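You operate a simulated robot arm through the tools that you are given. There is no shell and no other tool. Be economical: measure what you need, move in short steps, check, and stop when the job is done.

Carry out the task below with a simulated robot arm. There is one attempt and no reset: what you move stays moved.

TASK
Put the cream oil pad on top of the clear glass jug.

The check looks at the end state, three seconds after you hand in, the way a careful person would. Anything else that was tipped, shoved, dropped, spilled or broken makes it a failure.

THE ROBOT
A 7-joint arm with a two-finger parallel gripper, fixed in place. Base frame: the origin is at the foot of the arm, x ahead of it, y to its left, z up; the work surface is at about z = 0.745. Readings come in m, degrees, newtons and seconds.
With the tool pointing down near the work surface it reaches from about 0.3 to 0.68 m from the base axis. Its first joint turns from -66.0 to 66.0 degrees. Payload 1.57 kg.
Tool frame: the origin (TCP) lies between the finger pads and is the grasp point; the fingertips stand 0.03 m ahead of it; z points along the fingers, y is the line along which they close. The gripper opens to 0.11 m. The fingers are 0.024 m wide and 0.012 m thick; the gripper's body (0.048 by 0.112 m) begins 0.078 m behind the TCP.
Orientation is told as [roll, pitch, yaw] about the base's x, y, z axes, in that order, counted from this pose: with the fingers straight down and closing along the base's y, the tool's x points along the base's -x, its y along +y and its z along -z.

THE INTERFACE
- The arm moves only by the tool arm_command. Its argument "deltas" is a list of rows, each a list of 3 entries, a list of its own where there are three numbers: the finger opening in m, from 0 to 0.11, then the shift along the tool's x, y, z in m, then the turn, a rotation vector about the tool's x, y, z in rad. In form: [[gripper, [tx, ty, tz], [ax, ay, az]], ...]. A call has 1 to 12 rows; each row is the pose to reach, as a shift and turn from the pose commanded when the call began, along the tool's axes at that moment. Each row takes 0.2 s and may step no farther than 0.05 m and 8.6 degrees from the row before; otherwise, or with a gripper value out of range, the whole call is refused. Where a pose cannot be reached the arm comes as near as it can. A force on the tool above 40 N (or 10 N above the force at the start of the call, whichever is more), or a blocked arm, ends the call early, and 0.2 s more pass. Each finger travels about 0.108 m/s and halts on what it meets, pressing with about 32 N; the grip force reading is that of the motor and also rises with nothing between the fingers. The clock runs only during rows and for 0.2 s after the last one: add rows that repeat a pose to give the fingers time. It gives the time, the measured TCP pose, the force on the tool (base axes), the opening and the grip force at its end, in the units of the frame above (readings bear some noise).
- Cameras (640 x 400 px; columns grow to the right, rows downward): "scene" is fixed at [0.155, -0.3946, 1.4004]; the picture's right is [0.82, -0.57, 0.00], its down [-0.38, -0.54, -0.75] and it looks along [0.43, 0.62, -0.66] (base axes); focal length 376 px, centre (320, 200). "wrist" rides on the gripper at [0.07, 0.016, -0.141] in the tool frame; the picture's right is [-0.23, 0.97, 0.00], its down [-0.86, -0.20, -0.48] and it looks along [-0.47, -0.11, 0.88] (tool axes); focal length 222 px, centre (320, 200). There is no depth. A picture from a camera that has moved, and an enlarged one, comes with that camera's place and axes in the base frame and with its lens. The place of the scene camera against the robot may be out by one fixed shift of up to 0.012 m in any direction.
- camera(camera): a new picture of that camera. It takes no simulated time.
- zoom(camera, box): a new picture of the part [left, top, right, bottom] of that camera's present view, enlarged. It takes no simulated time.
- finish_job(): hands the job in; it is judged then, once.

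Go step by step. Nothing tells you positions but the pictures and the camera data: compare them with the known pose of the tool, close in by small moves and look again before you grip or let go. The budget is 90 turns and 42 pictures, counting those below and the enlarged ones. Unless the task says otherwise, let go and move clear before handing in, and close with one line.

The tools are called after ">>>" by a JSON object that holds its "name" and its "arguments". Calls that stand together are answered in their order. arm_command: Moves the arm, as the interface text tells. Its arguments: {"type":"object","properties":{"deltas":{"type":"array"}},"required":["deltas"]} The other tools are called the same way: camera (camera) takes a picture; zoom (camera, box) takes an enlarged picture of a part of a camera's view; finish_job () hands the job in.

At the start:

```text
time: 0.0
tool_pos: [0.3376, 0.1121, 1.037]
tcp_rot: [0.0, -0.1, 0.0]
wrist_force: [0.2, -0.2, 0.4]
finger_gap: 0.1102
grip_force: 0.0
```

scene: 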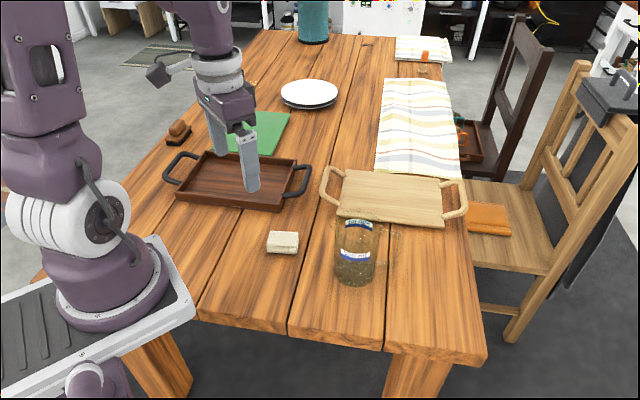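
wrist: 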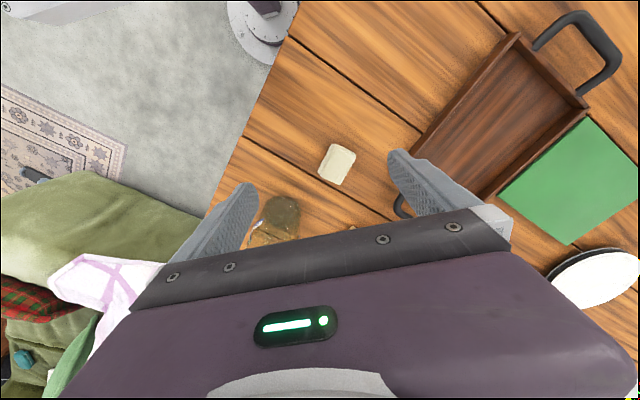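

The cream pad sits near (0.42, 0.13), and the jar-like jug near (0.50, -0.03). I'll zoom in on both before moving.

>>> {"name": "zoom", "arguments": {"camera": "scene", "box": [240, 190, 432, 310]}}

>>> {"name": "zoom", "arguments": {"camera": "wrist", "box": [224, 130, 416, 250]}}

```text
3.33 times, centred on (336, 250) of scene
camera zoom: at [0.155, -0.3946, 1.4004], right [0.82, -0.57, 0.0], down [-0.38, -0.54, -0.75], along [0.43, 0.62, -0.66], focal length 1253 px, centre (267, 33)
```

zoom: 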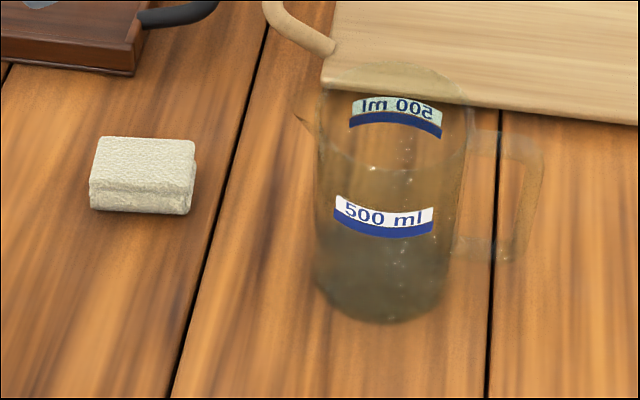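

```text
3.33 times, centred on (320, 190) of wrist
camera zoom: at [0.2674, 0.1303, 1.1774], right [0.23, 0.97, 0.0], down [0.86, -0.2, 0.48], along [0.47, -0.11, -0.88], focal length 740 px, centre (320, 233)
```

zoom: 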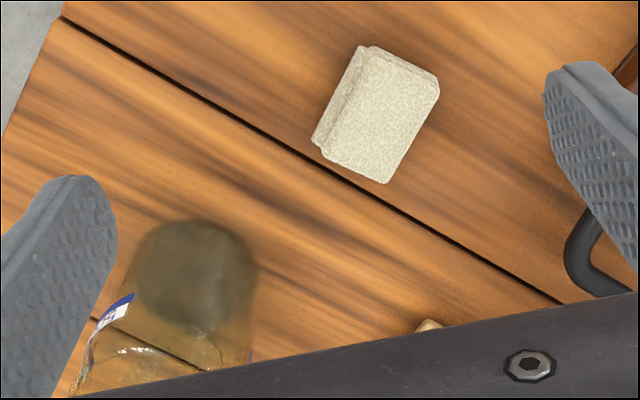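

The jug is open-topped, about 9 cm across and 13 cm tall. The pad is about 67 x 45 x 24 mm and rotated about -37°. I'll move above the pad, line the fingers up with its short side, and look again.

>>> {"name": "arm_command", "arguments": {"deltas": [[0.09, [-0.0135, 0.003, 0.02], [0, 0, 0.107]], [0.09, [-0.027, 0.006, 0.04], [0, 0, 0.213]], [0.09, [-0.0405, 0.009, 0.06], [0, 0, 0.32]], [0.09, [-0.054, 0.012, 0.08], [0, 0, 0.427]], [0.09, [-0.0675, 0.015, 0.1], [0, 0, 0.533]], [0.09, [-0.081, 0.018, 0.12], [0, 0, 0.64]], [0.09, [-0.081, 0.018, 0.12], [0, 0, 0.64]]]}}

>>> {"name": "camera", "arguments": {"camera": "wrist"}}

>>> {"name": "camera", "arguments": {"camera": "scene"}}

```text
time: 1.6
tool_pos: [0.4179, 0.1321, 0.9163]
tcp_rot: [0.1, 0.0, -36.7]
wrist_force: [-0.3, 0.7, 0.2]
finger_gap: 0.09
grip_force: 0.0
```

```text
37 pictures are left
camera wrist: at [0.3719, 0.1878, 1.0568], right [0.76, 0.64, 0.0], down [0.57, -0.67, 0.48], along [0.31, -0.37, -0.88], focal length 222 px, centre (320, 200)
```

wrist: 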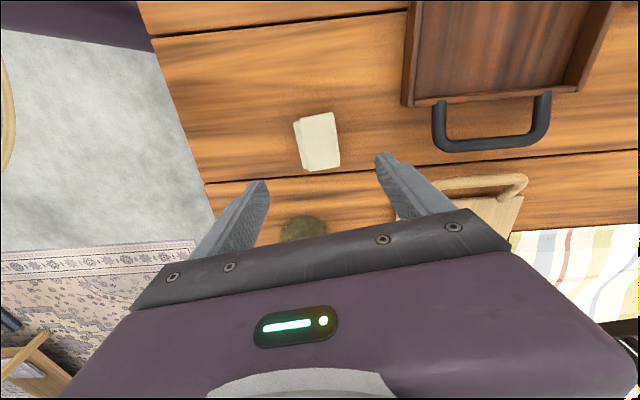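

```text
36 pictures are left
```

scene: 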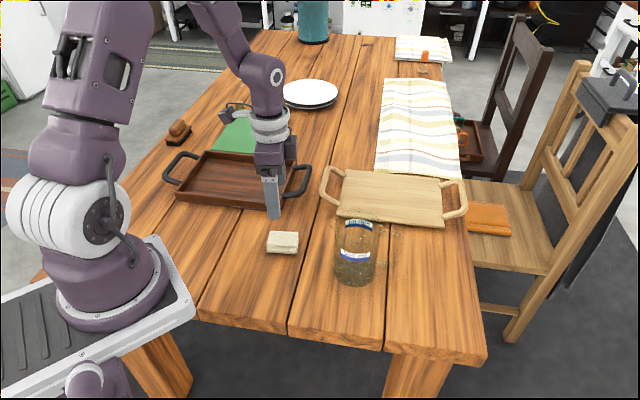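

The tool is above the pad. I'll zoom the wrist view to fix its position.

>>> {"name": "zoom", "arguments": {"camera": "wrist", "box": [256, 90, 384, 170]}}

```text
5.00 times, centred on (320, 130) of wrist
camera zoom: at [0.3719, 0.1878, 1.0568], right [0.76, 0.64, 0.0], down [0.57, -0.67, 0.48], along [0.31, -0.37, -0.88], focal length 1111 px, centre (320, 550)
```

zoom: 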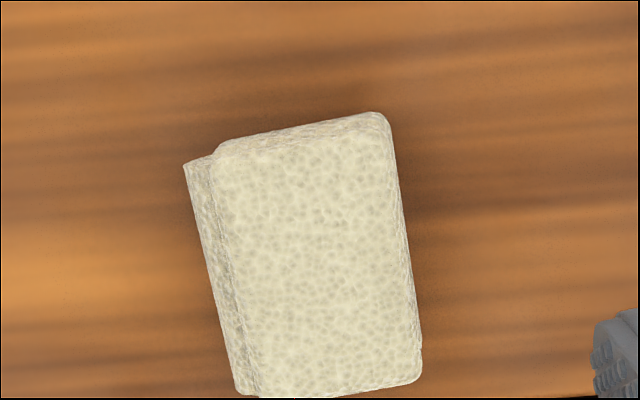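

The pad centre is about (0.419, 0.130) with yaw about -41°. I'll lower over it with the fingers open.

>>> {"name": "arm_command", "arguments": {"deltas": [[0.09, [-0.001, 0, 0.03], [0, 0, 0.04]], [0.09, [-0.001, 0, 0.06], [0, 0, 0.075]], [0.09, [-0.001, 0, 0.09], [0, 0, 0.075]], [0.09, [-0.001, 0, 0.115], [0, 0, 0.075]], [0.09, [-0.001, 0, 0.134], [0, 0, 0.075]], [0.09, [-0.001, 0, 0.134], [0, 0, 0.075]]]}}

>>> {"name": "camera", "arguments": {"camera": "wrist"}}

>>> {"name": "zoom", "arguments": {"camera": "scene", "box": [208, 170, 400, 290]}}

```text
time: 3.0
tool_pos: [0.4185, 0.1323, 0.782]
tcp_rot: [0.0, 0.0, -40.9]
wrist_force: [0.3, -0.6, 0.0]
finger_gap: 0.0901
grip_force: 0.1
```

```text
34 pictures are left
camera wrist: at [0.3771, 0.1899, 0.9227], right [0.81, 0.59, 0.0], down [0.52, -0.71, 0.48], along [0.28, -0.39, -0.88], focal length 222 px, centre (320, 200)
```

wrist: 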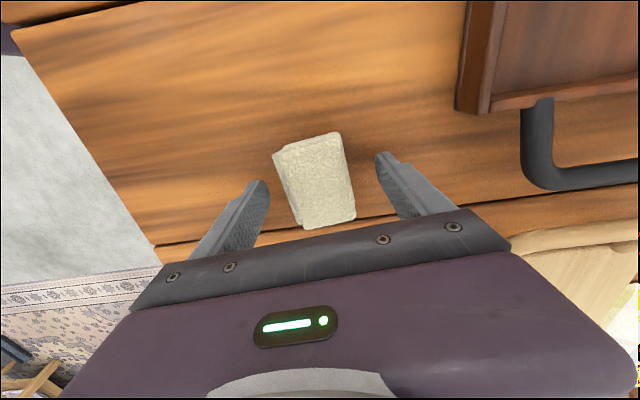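

```text
3.33 times, centred on (304, 230) of scene
camera zoom: at [0.155, -0.3946, 1.4004], right [0.82, -0.57, 0.0], down [-0.38, -0.54, -0.75], along [0.43, 0.62, -0.66], focal length 1253 px, centre (373, 100)
```

zoom: 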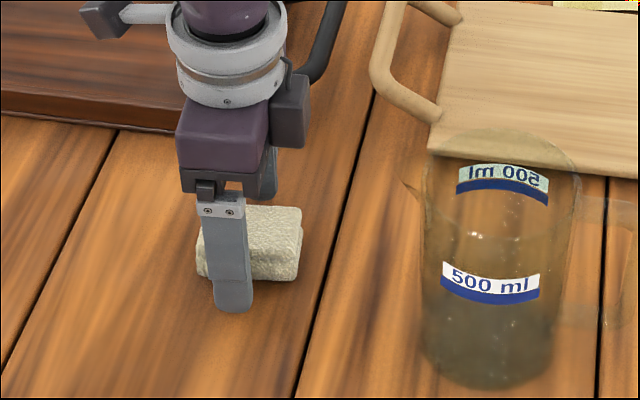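

The fingers straddle the pad and it is centred. I'll close the gripper.

>>> {"name": "arm_command", "arguments": {"deltas": [[0.03, [0, 0, 0], [0, 0, 0]], [0.03, [0, 0, 0], [0, 0, 0]], [0.03, [0, 0, 0], [0, 0, 0]], [0.03, [0, 0, 0], [0, 0, 0]]]}}

```text
time: 4.0
tool_pos: [0.4182, 0.1313, 0.7828]
tcp_rot: [0.0, 0.0, -40.9]
wrist_force: [-0.3, -0.9, -0.6]
finger_gap: 0.049
grip_force: 32.0
```

The grip is firm at a 49 mm gap. I'll lift straight up.

>>> {"name": "arm_command", "arguments": {"deltas": [[0.03, [0, 0, -0.02], [0, 0, 0]], [0.03, [0, 0, -0.06], [0, 0, 0]], [0.03, [0, 0, -0.1], [0, 0, 0]], [0.03, [0, 0, -0.14], [0, 0, 0]], [0.03, [0, 0, -0.18], [0, 0, 0]], [0.03, [0, 0, -0.218], [0, 0, 0]], [0.03, [0, 0, -0.218], [0, 0, 0]]]}}

>>> {"name": "zoom", "arguments": {"camera": "scene", "box": [208, 110, 400, 230]}}

```text
time: 5.6
tool_pos: [0.4184, 0.1292, 1.0015]
tcp_rot: [0.0, -0.1, -40.9]
wrist_force: [0.7, -0.2, -0.2]
finger_gap: 0.0489
grip_force: 31.8
```

```text
3.33 times, centred on (304, 170) of scene
camera zoom: at [0.155, -0.3946, 1.4004], right [0.82, -0.57, 0.0], down [-0.38, -0.54, -0.75], along [0.43, 0.62, -0.66], focal length 1253 px, centre (373, 300)
```

zoom: 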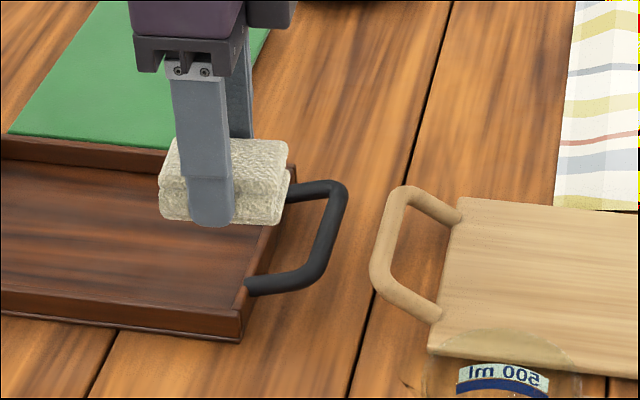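

The pad is held level. I'll move past the jug at safe height so the wrist camera can look down on its rim.

>>> {"name": "arm_command", "arguments": {"deltas": [[0.03, [-0.035, -0.007, 0], [0, 0, 0]], [0.03, [-0.07, -0.013, 0], [0, 0, 0]], [0.03, [-0.105, -0.02, 0], [0, 0, 0]], [0.03, [-0.14, -0.026, 0], [0, 0, 0]], [0.03, [-0.175, -0.033, 0], [0, 0, 0]], [0.03, [-0.21, -0.04, 0], [0, 0, 0]], [0.03, [-0.245, -0.046, 0], [0, 0, 0]], [0.03, [-0.245, -0.046, 0], [0, 0, 0]]]}}

>>> {"name": "camera", "arguments": {"camera": "wrist"}}

>>> {"name": "camera", "arguments": {"camera": "scene"}}

```text
time: 7.4
tool_pos: [0.5754, -0.0635, 1.0005]
tcp_rot: [0.0, 0.0, -40.9]
wrist_force: [1.1, 0.8, -0.5]
finger_gap: 0.0485
grip_force: 32.3
```

```text
31 pictures are left
camera wrist: at [0.5335, -0.0052, 1.1418], right [0.81, 0.59, 0.0], down [0.52, -0.71, 0.48], along [0.28, -0.39, -0.88], focal length 222 px, centre (320, 200)
```

wrist: 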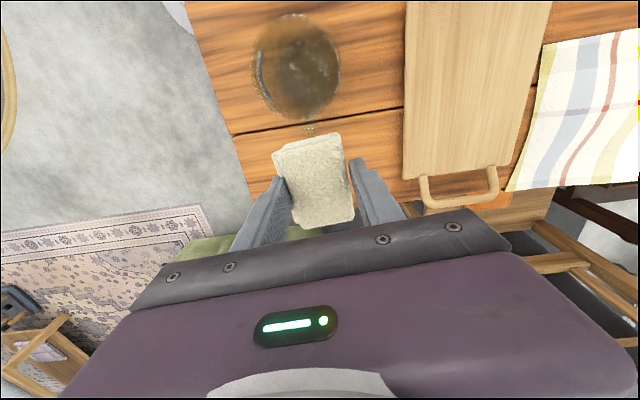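

```text
30 pictures are left
```

scene: 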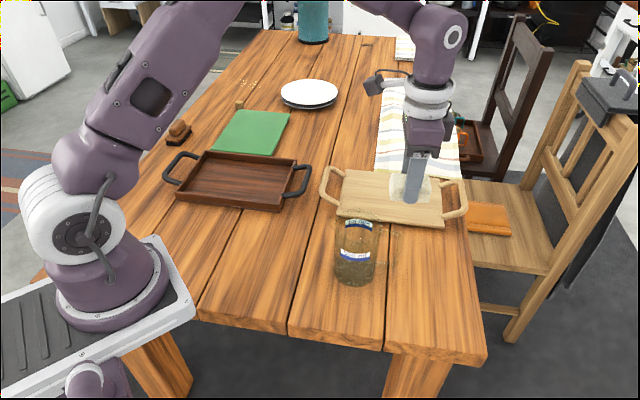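

>>> {"name": "zoom", "arguments": {"camera": "wrist", "box": [216, 0, 376, 100]}}

>>> {"name": "zoom", "arguments": {"camera": "wrist", "box": [200, 0, 424, 140]}}

```text
4.00 times, centred on (296, 50) of wrist
camera zoom: at [0.5335, -0.0052, 1.1418], right [0.81, 0.59, 0.0], down [0.52, -0.71, 0.48], along [0.28, -0.39, -0.88], focal length 888 px, centre (416, 800)
```

zoom: 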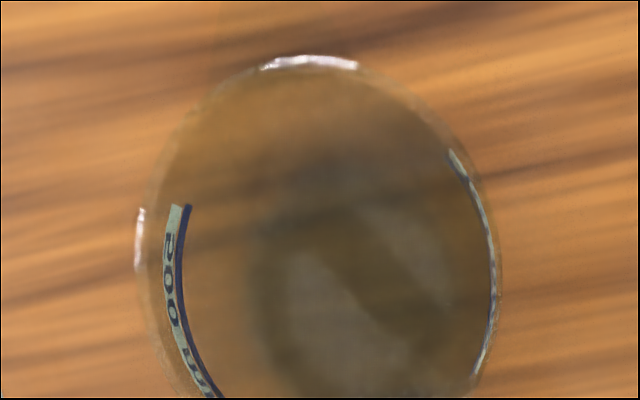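

```text
2.86 times, centred on (312, 70) of wrist
camera zoom: at [0.5335, -0.0052, 1.1418], right [0.81, 0.59, 0.0], down [0.52, -0.71, 0.48], along [0.28, -0.39, -0.88], focal length 635 px, centre (343, 571)
```

zoom: 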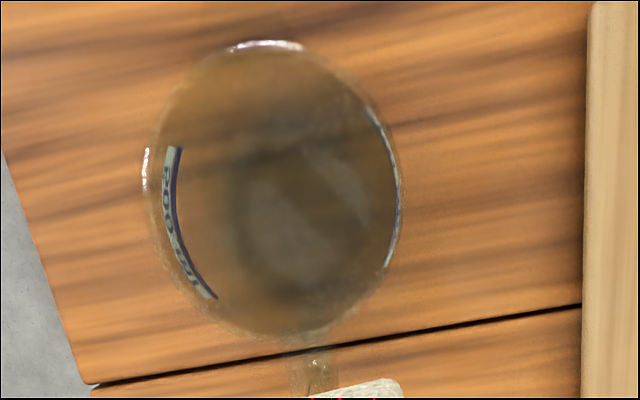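

From here the rim is about 91 mm across and centred near (0.506, -0.013), if its height is 0.88. I'll shift sideways for a second view to triangulate the height.

>>> {"name": "arm_command", "arguments": {"deltas": [[0.03, [0, 0.03, 0], [0, 0, 0]], [0.03, [0, 0.06, 0], [0, 0, 0]], [0.03, [0, 0.08, 0], [0, 0, 0]], [0.03, [0, 0.08, 0], [0, 0, 0]], [0.03, [0, 0.08, 0], [0, 0, 0]]]}}

>>> {"name": "zoom", "arguments": {"camera": "wrist", "box": [130, 0, 354, 140]}}

```text
time: 8.6
tool_pos: [0.6267, -0.0039, 1.0022]
tcp_rot: [-0.1, 0.0, -41.0]
wrist_force: [0.1, 0.7, -0.7]
finger_gap: 0.0487
grip_force: 32.1
```

```text
2.86 times, centred on (242, 70) of wrist
camera zoom: at [0.5848, 0.0553, 1.1411], right [0.81, 0.59, 0.0], down [0.52, -0.71, 0.48], along [0.28, -0.39, -0.88], focal length 635 px, centre (543, 571)
```

zoom: 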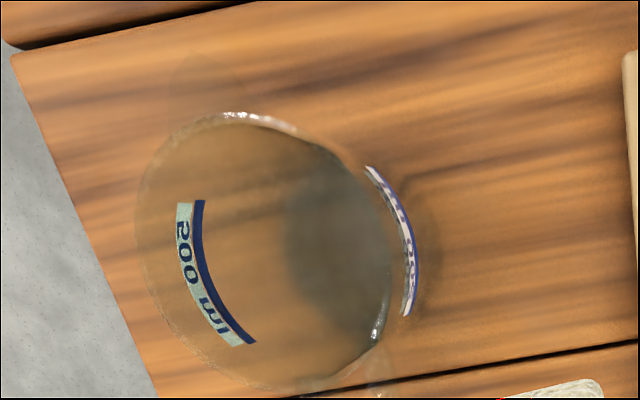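

The two views give a rim centre near (0.5085, -0.016), radius about 45 mm and height 0.88-0.89. I'll zoom in to find the spout and check the rim.

>>> {"name": "zoom", "arguments": {"camera": "scene", "box": [318, 205, 414, 265]}}

>>> {"name": "zoom", "arguments": {"camera": "wrist", "box": [165, 30, 293, 140]}}

```text
6.67 times, centred on (366, 235) of scene
camera zoom: at [0.155, -0.3946, 1.4004], right [0.82, -0.57, 0.0], down [-0.38, -0.54, -0.75], along [0.43, 0.62, -0.66], focal length 2506 px, centre (13, -33)
```

zoom: 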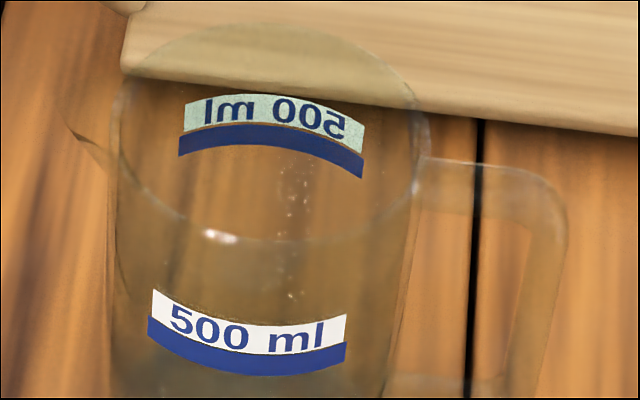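

```text
3.64 times, centred on (229, 85) of wrist
camera zoom: at [0.5848, 0.0553, 1.1411], right [0.81, 0.59, 0.0], down [0.52, -0.71, 0.48], along [0.28, -0.39, -0.88], focal length 808 px, centre (651, 618)
```

zoom: 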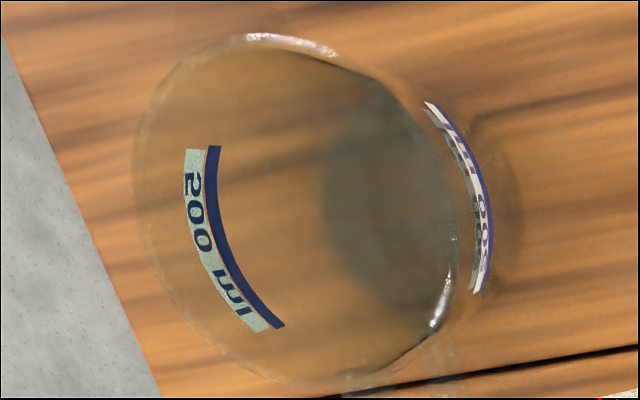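

The spout points at the picture's left and the handle at its right. The pad is shorter than the mouth, so I'll lay it across the front arc of the rim, balanced with its centre over the arc, at about (0.486, -0.043). Next I'll hover there.

>>> {"name": "arm_command", "arguments": {"deltas": [[0.03, [0.016, -0.024, 0], [0, 0, 0]], [0.03, [0.032, -0.049, 0], [0, 0, 0]], [0.03, [0.049, -0.073, 0], [0, 0, 0]], [0.03, [0.065, -0.098, 0], [0, 0, 0]], [0.03, [0.081, -0.122, 0], [0, 0, 0]], [0.03, [0.081, -0.122, 0.02], [0, 0, 0]], [0.03, [0.081, -0.122, 0.045], [0, 0, 0]], [0.03, [0.081, -0.122, 0.045], [0, 0, 0]], [0.03, [0.081, -0.122, 0.045], [0, 0, 0]]]}}

>>> {"name": "zoom", "arguments": {"camera": "wrist", "box": [208, 90, 432, 230]}}

>>> {"name": "zoom", "arguments": {"camera": "scene", "box": [270, 170, 430, 270]}}

```text
time: 10.6
tool_pos: [0.4854, -0.0429, 0.9564]
tcp_rot: [0.1, 0.1, -40.9]
wrist_force: [-0.8, -0.1, -0.5]
finger_gap: 0.0486
grip_force: 32.1
```

```text
2.86 times, centred on (320, 160) of wrist
camera zoom: at [0.4439, 0.0153, 1.0965], right [0.81, 0.59, 0.0], down [0.52, -0.71, 0.48], along [0.28, -0.39, -0.88], focal length 635 px, centre (320, 314)
```

zoom: 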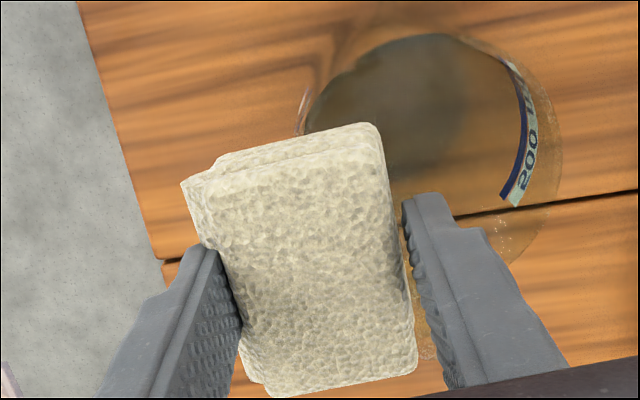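

```text
4.00 times, centred on (350, 220) of scene
camera zoom: at [0.155, -0.3946, 1.4004], right [0.82, -0.57, 0.0], down [-0.38, -0.54, -0.75], along [0.43, 0.62, -0.66], focal length 1504 px, centre (200, 120)
```

zoom: 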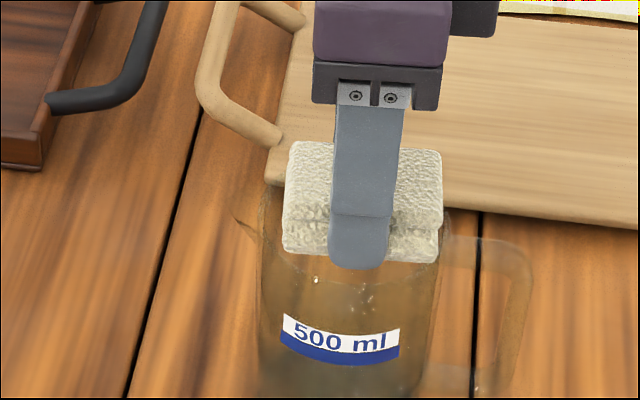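

The pad hovers over the front arc, aligned as planned, and I expect contact at TCP z of about 0.92. I'll lower most of the way and then check.

>>> {"name": "arm_command", "arguments": {"deltas": [[0.03, [0, 0, 0.01], [0, 0, 0]], [0.03, [0, 0, 0.018], [0, 0, 0]], [0.03, [0, 0, 0.024], [0, 0, 0]], [0.03, [0, 0, 0.024], [0, 0, 0]]]}}

>>> {"name": "zoom", "arguments": {"camera": "scene", "box": [310, 185, 406, 245]}}

>>> {"name": "zoom", "arguments": {"camera": "wrist", "box": [208, 90, 432, 230]}}

```text
time: 11.6
tool_pos: [0.4851, -0.0434, 0.9318]
tcp_rot: [0.0, -0.1, -41.0]
wrist_force: [0.6, -0.7, 0.0]
finger_gap: 0.0489
grip_force: 32.1
```

```text
6.67 times, centred on (358, 215) of scene
camera zoom: at [0.155, -0.3946, 1.4004], right [0.82, -0.57, 0.0], down [-0.38, -0.54, -0.75], along [0.43, 0.62, -0.66], focal length 2506 px, centre (67, 100)
```

zoom: 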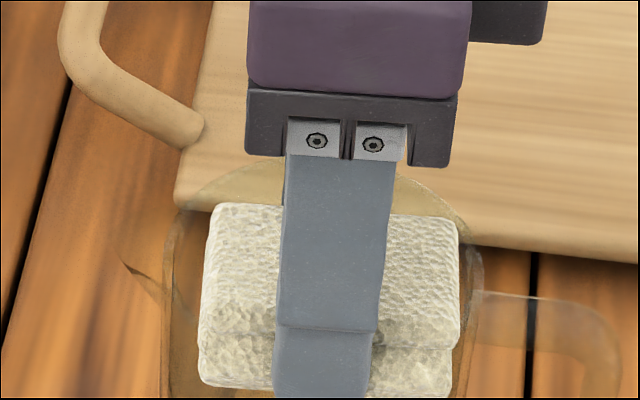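

```text
2.86 times, centred on (320, 160) of wrist
camera zoom: at [0.4432, 0.0153, 1.0722], right [0.81, 0.59, 0.0], down [0.52, -0.71, 0.48], along [0.28, -0.39, -0.88], focal length 635 px, centre (320, 314)
```

zoom: 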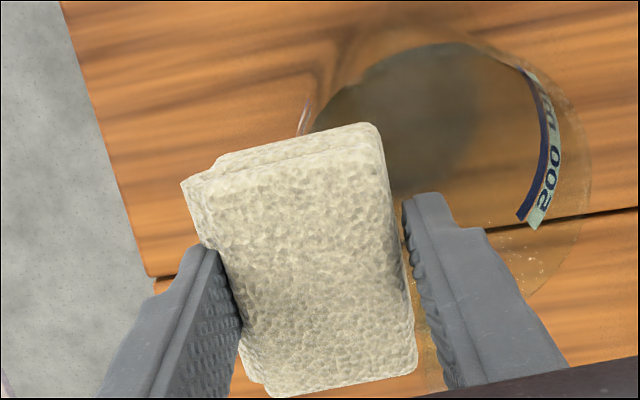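

No contact yet. I'll descend in small steps and watch the force.

>>> {"name": "arm_command", "arguments": {"deltas": [[0.03, [0, 0, 0.002], [0, 0, 0]], [0.03, [0, 0, 0.004], [0, 0, 0]], [0.03, [0, 0, 0.004], [0, 0, 0]]]}}

>>> {"name": "arm_command", "arguments": {"deltas": [[0.03, [0, 0, 0.001], [0, 0, 0]], [0.03, [0, 0, 0.002], [0, 0, 0]], [0.03, [0, 0, 0.002], [0, 0, 0]]]}}

```text
time: 12.4
tool_pos: [0.4865, -0.0417, 0.928]
tcp_rot: [0.0, 0.0, -40.9]
wrist_force: [0.3, 0.0, -0.3]
finger_gap: 0.0487
grip_force: 32.4
```

```text
time: 13.2
tool_pos: [0.4855, -0.0436, 0.9262]
tcp_rot: [0.0, -0.1, -41.0]
wrist_force: [0.6, 0.2, 0.1]
finger_gap: 0.0491
grip_force: 31.8
```

There is still no contact, so I'll continue in small steps.

>>> {"name": "arm_command", "arguments": {"deltas": [[0.03, [0, 0, 0.001], [0, 0, 0]], [0.03, [0, 0, 0.002], [0, 0, 0]], [0.03, [0, 0, 0.002], [0, 0, 0]]]}}

```text
time: 14.0
tool_pos: [0.485, -0.0434, 0.9239]
tcp_rot: [0.0, 0.1, -40.9]
wrist_force: [0.5, -0.1, -0.4]
finger_gap: 0.0487
grip_force: 32.5
```

Still free; I'll go down another 2 mm.

>>> {"name": "arm_command", "arguments": {"deltas": [[0.03, [0, 0, 0.001], [0, 0, 0]], [0.03, [0, 0, 0.002], [0, 0, 0]], [0.03, [0, 0, 0.002], [0, 0, 0]]]}}

```text
time: 14.8
tool_pos: [0.4846, -0.0442, 0.9221]
tcp_rot: [0.0, -0.1, -40.9]
wrist_force: [-2.0, -1.5, 18.3]
finger_gap: 0.0487
grip_force: 31.6
```

Contact with the rim at z of about 0.922, at 18 N. I'll back off half a millimetre to ease the load and look.

>>> {"name": "arm_command", "arguments": {"deltas": [[0.03, [0, 0, -0.0006], [0, 0, 0]], [0.03, [0, 0, -0.0006], [0, 0, 0]]]}}

>>> {"name": "zoom", "arguments": {"camera": "scene", "box": [298, 185, 426, 295]}}

>>> {"name": "zoom", "arguments": {"camera": "wrist", "box": [208, 90, 432, 230]}}

```text
time: 15.4
tool_pos: [0.4869, -0.0434, 0.9216]
tcp_rot: [0.0, 0.0, -40.9]
wrist_force: [1.2, -1.4, 4.5]
finger_gap: 0.0486
grip_force: 32.4
```

```text
3.64 times, centred on (362, 240) of scene
camera zoom: at [0.1549, -0.3946, 1.4004], right [0.82, -0.57, 0.0], down [-0.38, -0.54, -0.75], along [0.43, 0.62, -0.66], focal length 1367 px, centre (167, 54)
```

zoom: 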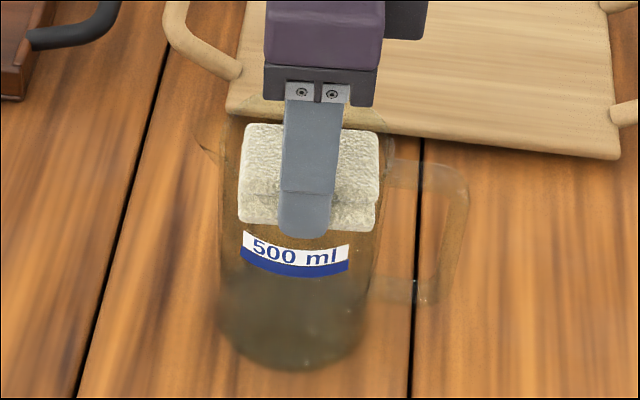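

```text
2.86 times, centred on (320, 160) of wrist
camera zoom: at [0.4433, 0.0158, 1.0627], right [0.81, 0.59, 0.0], down [0.52, -0.71, 0.48], along [0.28, -0.39, -0.88], focal length 635 px, centre (320, 314)
```

zoom: 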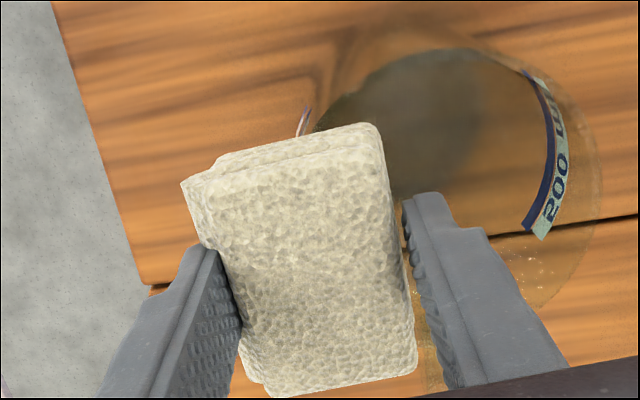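

Refined with rim height 0.885, the pad centre sits about 3-4 mm too far outward for the best balance. I'll lift slightly, shift inward and set it down again.

>>> {"name": "arm_command", "arguments": {"deltas": [[0.03, [0, 0, -0.005], [0, 0, 0]], [0.03, [0, 0.0018, -0.005], [0, 0, 0]], [0.03, [0, 0.0035, -0.005], [0, 0, 0]], [0.03, [0, 0.0035, -0.003], [0, 0, 0]], [0.03, [0, 0.0035, -0.0015], [0, 0, 0]], [0.03, [0, 0.0035, -0.0002], [0, 0, 0]], [0.03, [0, 0.0035, -0.0002], [0, 0, 0]]]}}

```text
time: 17.0
tool_pos: [0.4875, -0.0402, 0.9225]
tcp_rot: [0.0, 0.1, -40.9]
wrist_force: [0.4, 0.4, -0.2]
finger_gap: 0.0487
grip_force: 32.1
```

It is just clear of the rim, so I'll lower by a fraction of a millimetre.

>>> {"name": "arm_command", "arguments": {"deltas": [[0.03, [0, 0, 0.0004], [0, 0, 0]], [0.03, [0, 0, 0.0004], [0, 0, 0]]]}}

```text
time: 17.6
tool_pos: [0.4875, -0.0406, 0.9222]
tcp_rot: [0.1, 0.0, -41.0]
wrist_force: [-1.1, 0.6, 4.6]
finger_gap: 0.0487
grip_force: 32.3
```

Light contact at 4.6 N. I'll open the fingers gradually and look.

>>> {"name": "arm_command", "arguments": {"deltas": [[0.05, [0, 0, 0], [0, 0, 0]], [0.053, [0, 0, 0], [0, 0, 0]], [0.057, [0, 0, 0], [0, 0, 0]], [0.06, [0, 0, 0], [0, 0, 0]], [0.06, [0, 0, 0], [0, 0, 0]]]}}

>>> {"name": "zoom", "arguments": {"camera": "wrist", "box": [208, 90, 432, 230]}}

>>> {"name": "zoom", "arguments": {"camera": "scene", "box": [298, 185, 426, 295]}}

```text
time: 18.8
tool_pos: [0.4877, -0.0412, 0.922]
tcp_rot: [0.0, 0.0, -40.9]
wrist_force: [-1.1, -0.5, 0.2]
finger_gap: 0.0599
grip_force: 0.0
```

```text
2.86 times, centred on (320, 160) of wrist
camera zoom: at [0.4456, 0.0183, 1.0626], right [0.81, 0.59, 0.0], down [0.52, -0.71, 0.48], along [0.28, -0.39, -0.88], focal length 635 px, centre (320, 314)
```

zoom: 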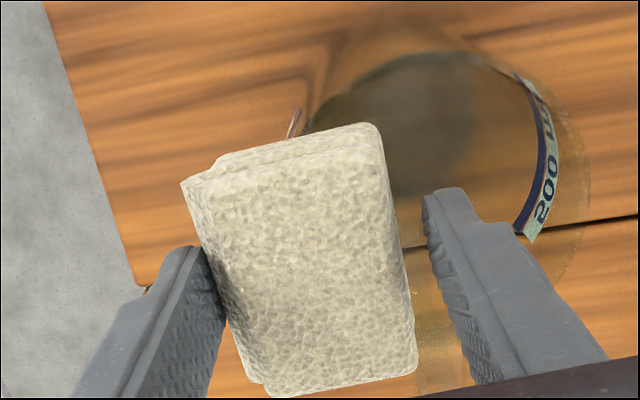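

```text
3.64 times, centred on (362, 240) of scene
camera zoom: at [0.155, -0.3946, 1.4004], right [0.82, -0.57, 0.0], down [-0.38, -0.54, -0.75], along [0.43, 0.62, -0.66], focal length 1367 px, centre (167, 54)
```

zoom: 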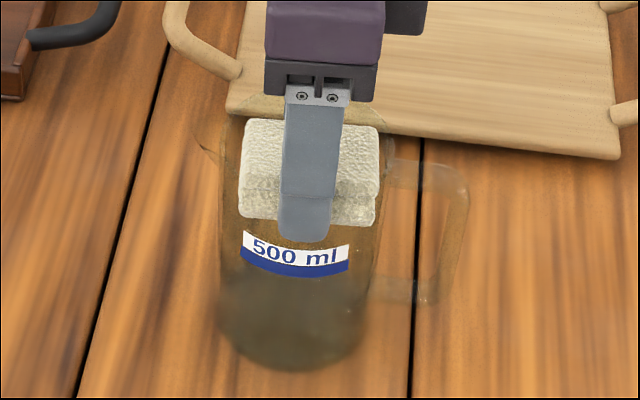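

The pad rests level on the rim with the fingers apart. I'll open a little wider, wait, then rise straight up.

>>> {"name": "arm_command", "arguments": {"deltas": [[0.066, [0, 0, 0], [0, 0, 0]], [0.07, [0, 0, 0], [0, 0, 0]], [0.07, [0, 0, 0], [0, 0, 0]], [0.07, [0, 0, -0.01], [0, 0, 0]], [0.07, [0, 0, -0.03], [0, 0, 0]], [0.07, [0, 0, -0.06], [0, 0, 0]], [0.07, [0, 0, -0.1], [0, 0, 0]], [0.07, [0, 0, -0.14], [0, 0, 0]], [0.07, [0, 0, -0.14], [0, 0, 0]]]}}

>>> {"name": "zoom", "arguments": {"camera": "scene", "box": [298, 185, 426, 295]}}

>>> {"name": "camera", "arguments": {"camera": "wrist"}}

```text
time: 20.8
tool_pos: [0.4872, -0.0409, 1.0633]
tcp_rot: [0.0, 0.0, -41.0]
wrist_force: [0.0, 0.4, -0.8]
finger_gap: 0.0703
grip_force: 0.1
```

```text
3.64 times, centred on (362, 240) of scene
camera zoom: at [0.155, -0.3946, 1.4004], right [0.82, -0.57, 0.0], down [-0.38, -0.54, -0.75], along [0.43, 0.62, -0.66], focal length 1367 px, centre (167, 54)
```

zoom: 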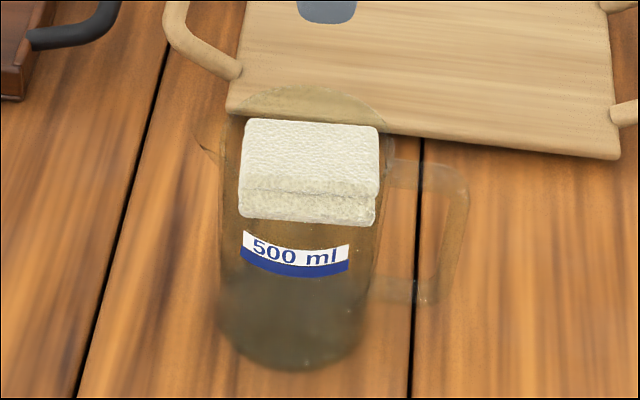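

```text
15 pictures are left
camera wrist: at [0.446, 0.0182, 1.2036], right [0.81, 0.59, 0.0], down [0.52, -0.71, 0.48], along [0.28, -0.39, -0.88], focal length 222 px, centre (320, 200)
```

wrist: 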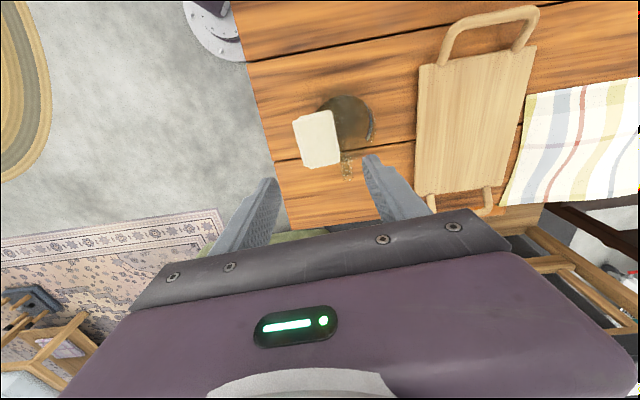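

The pad has stayed put on the rim after release. The jug hasn't moved, and the arm is clear, so I'll hand in.

>>> {"name": "finish_job", "arguments": {}}

```text
The job is handed in.
```

The cream oil pad is resting level on the front part of the clear glass jug's rim; the pad is shorter than the mouth, so it can't span it. The gripper has let go and is clear, and nothing else appears to have moved.
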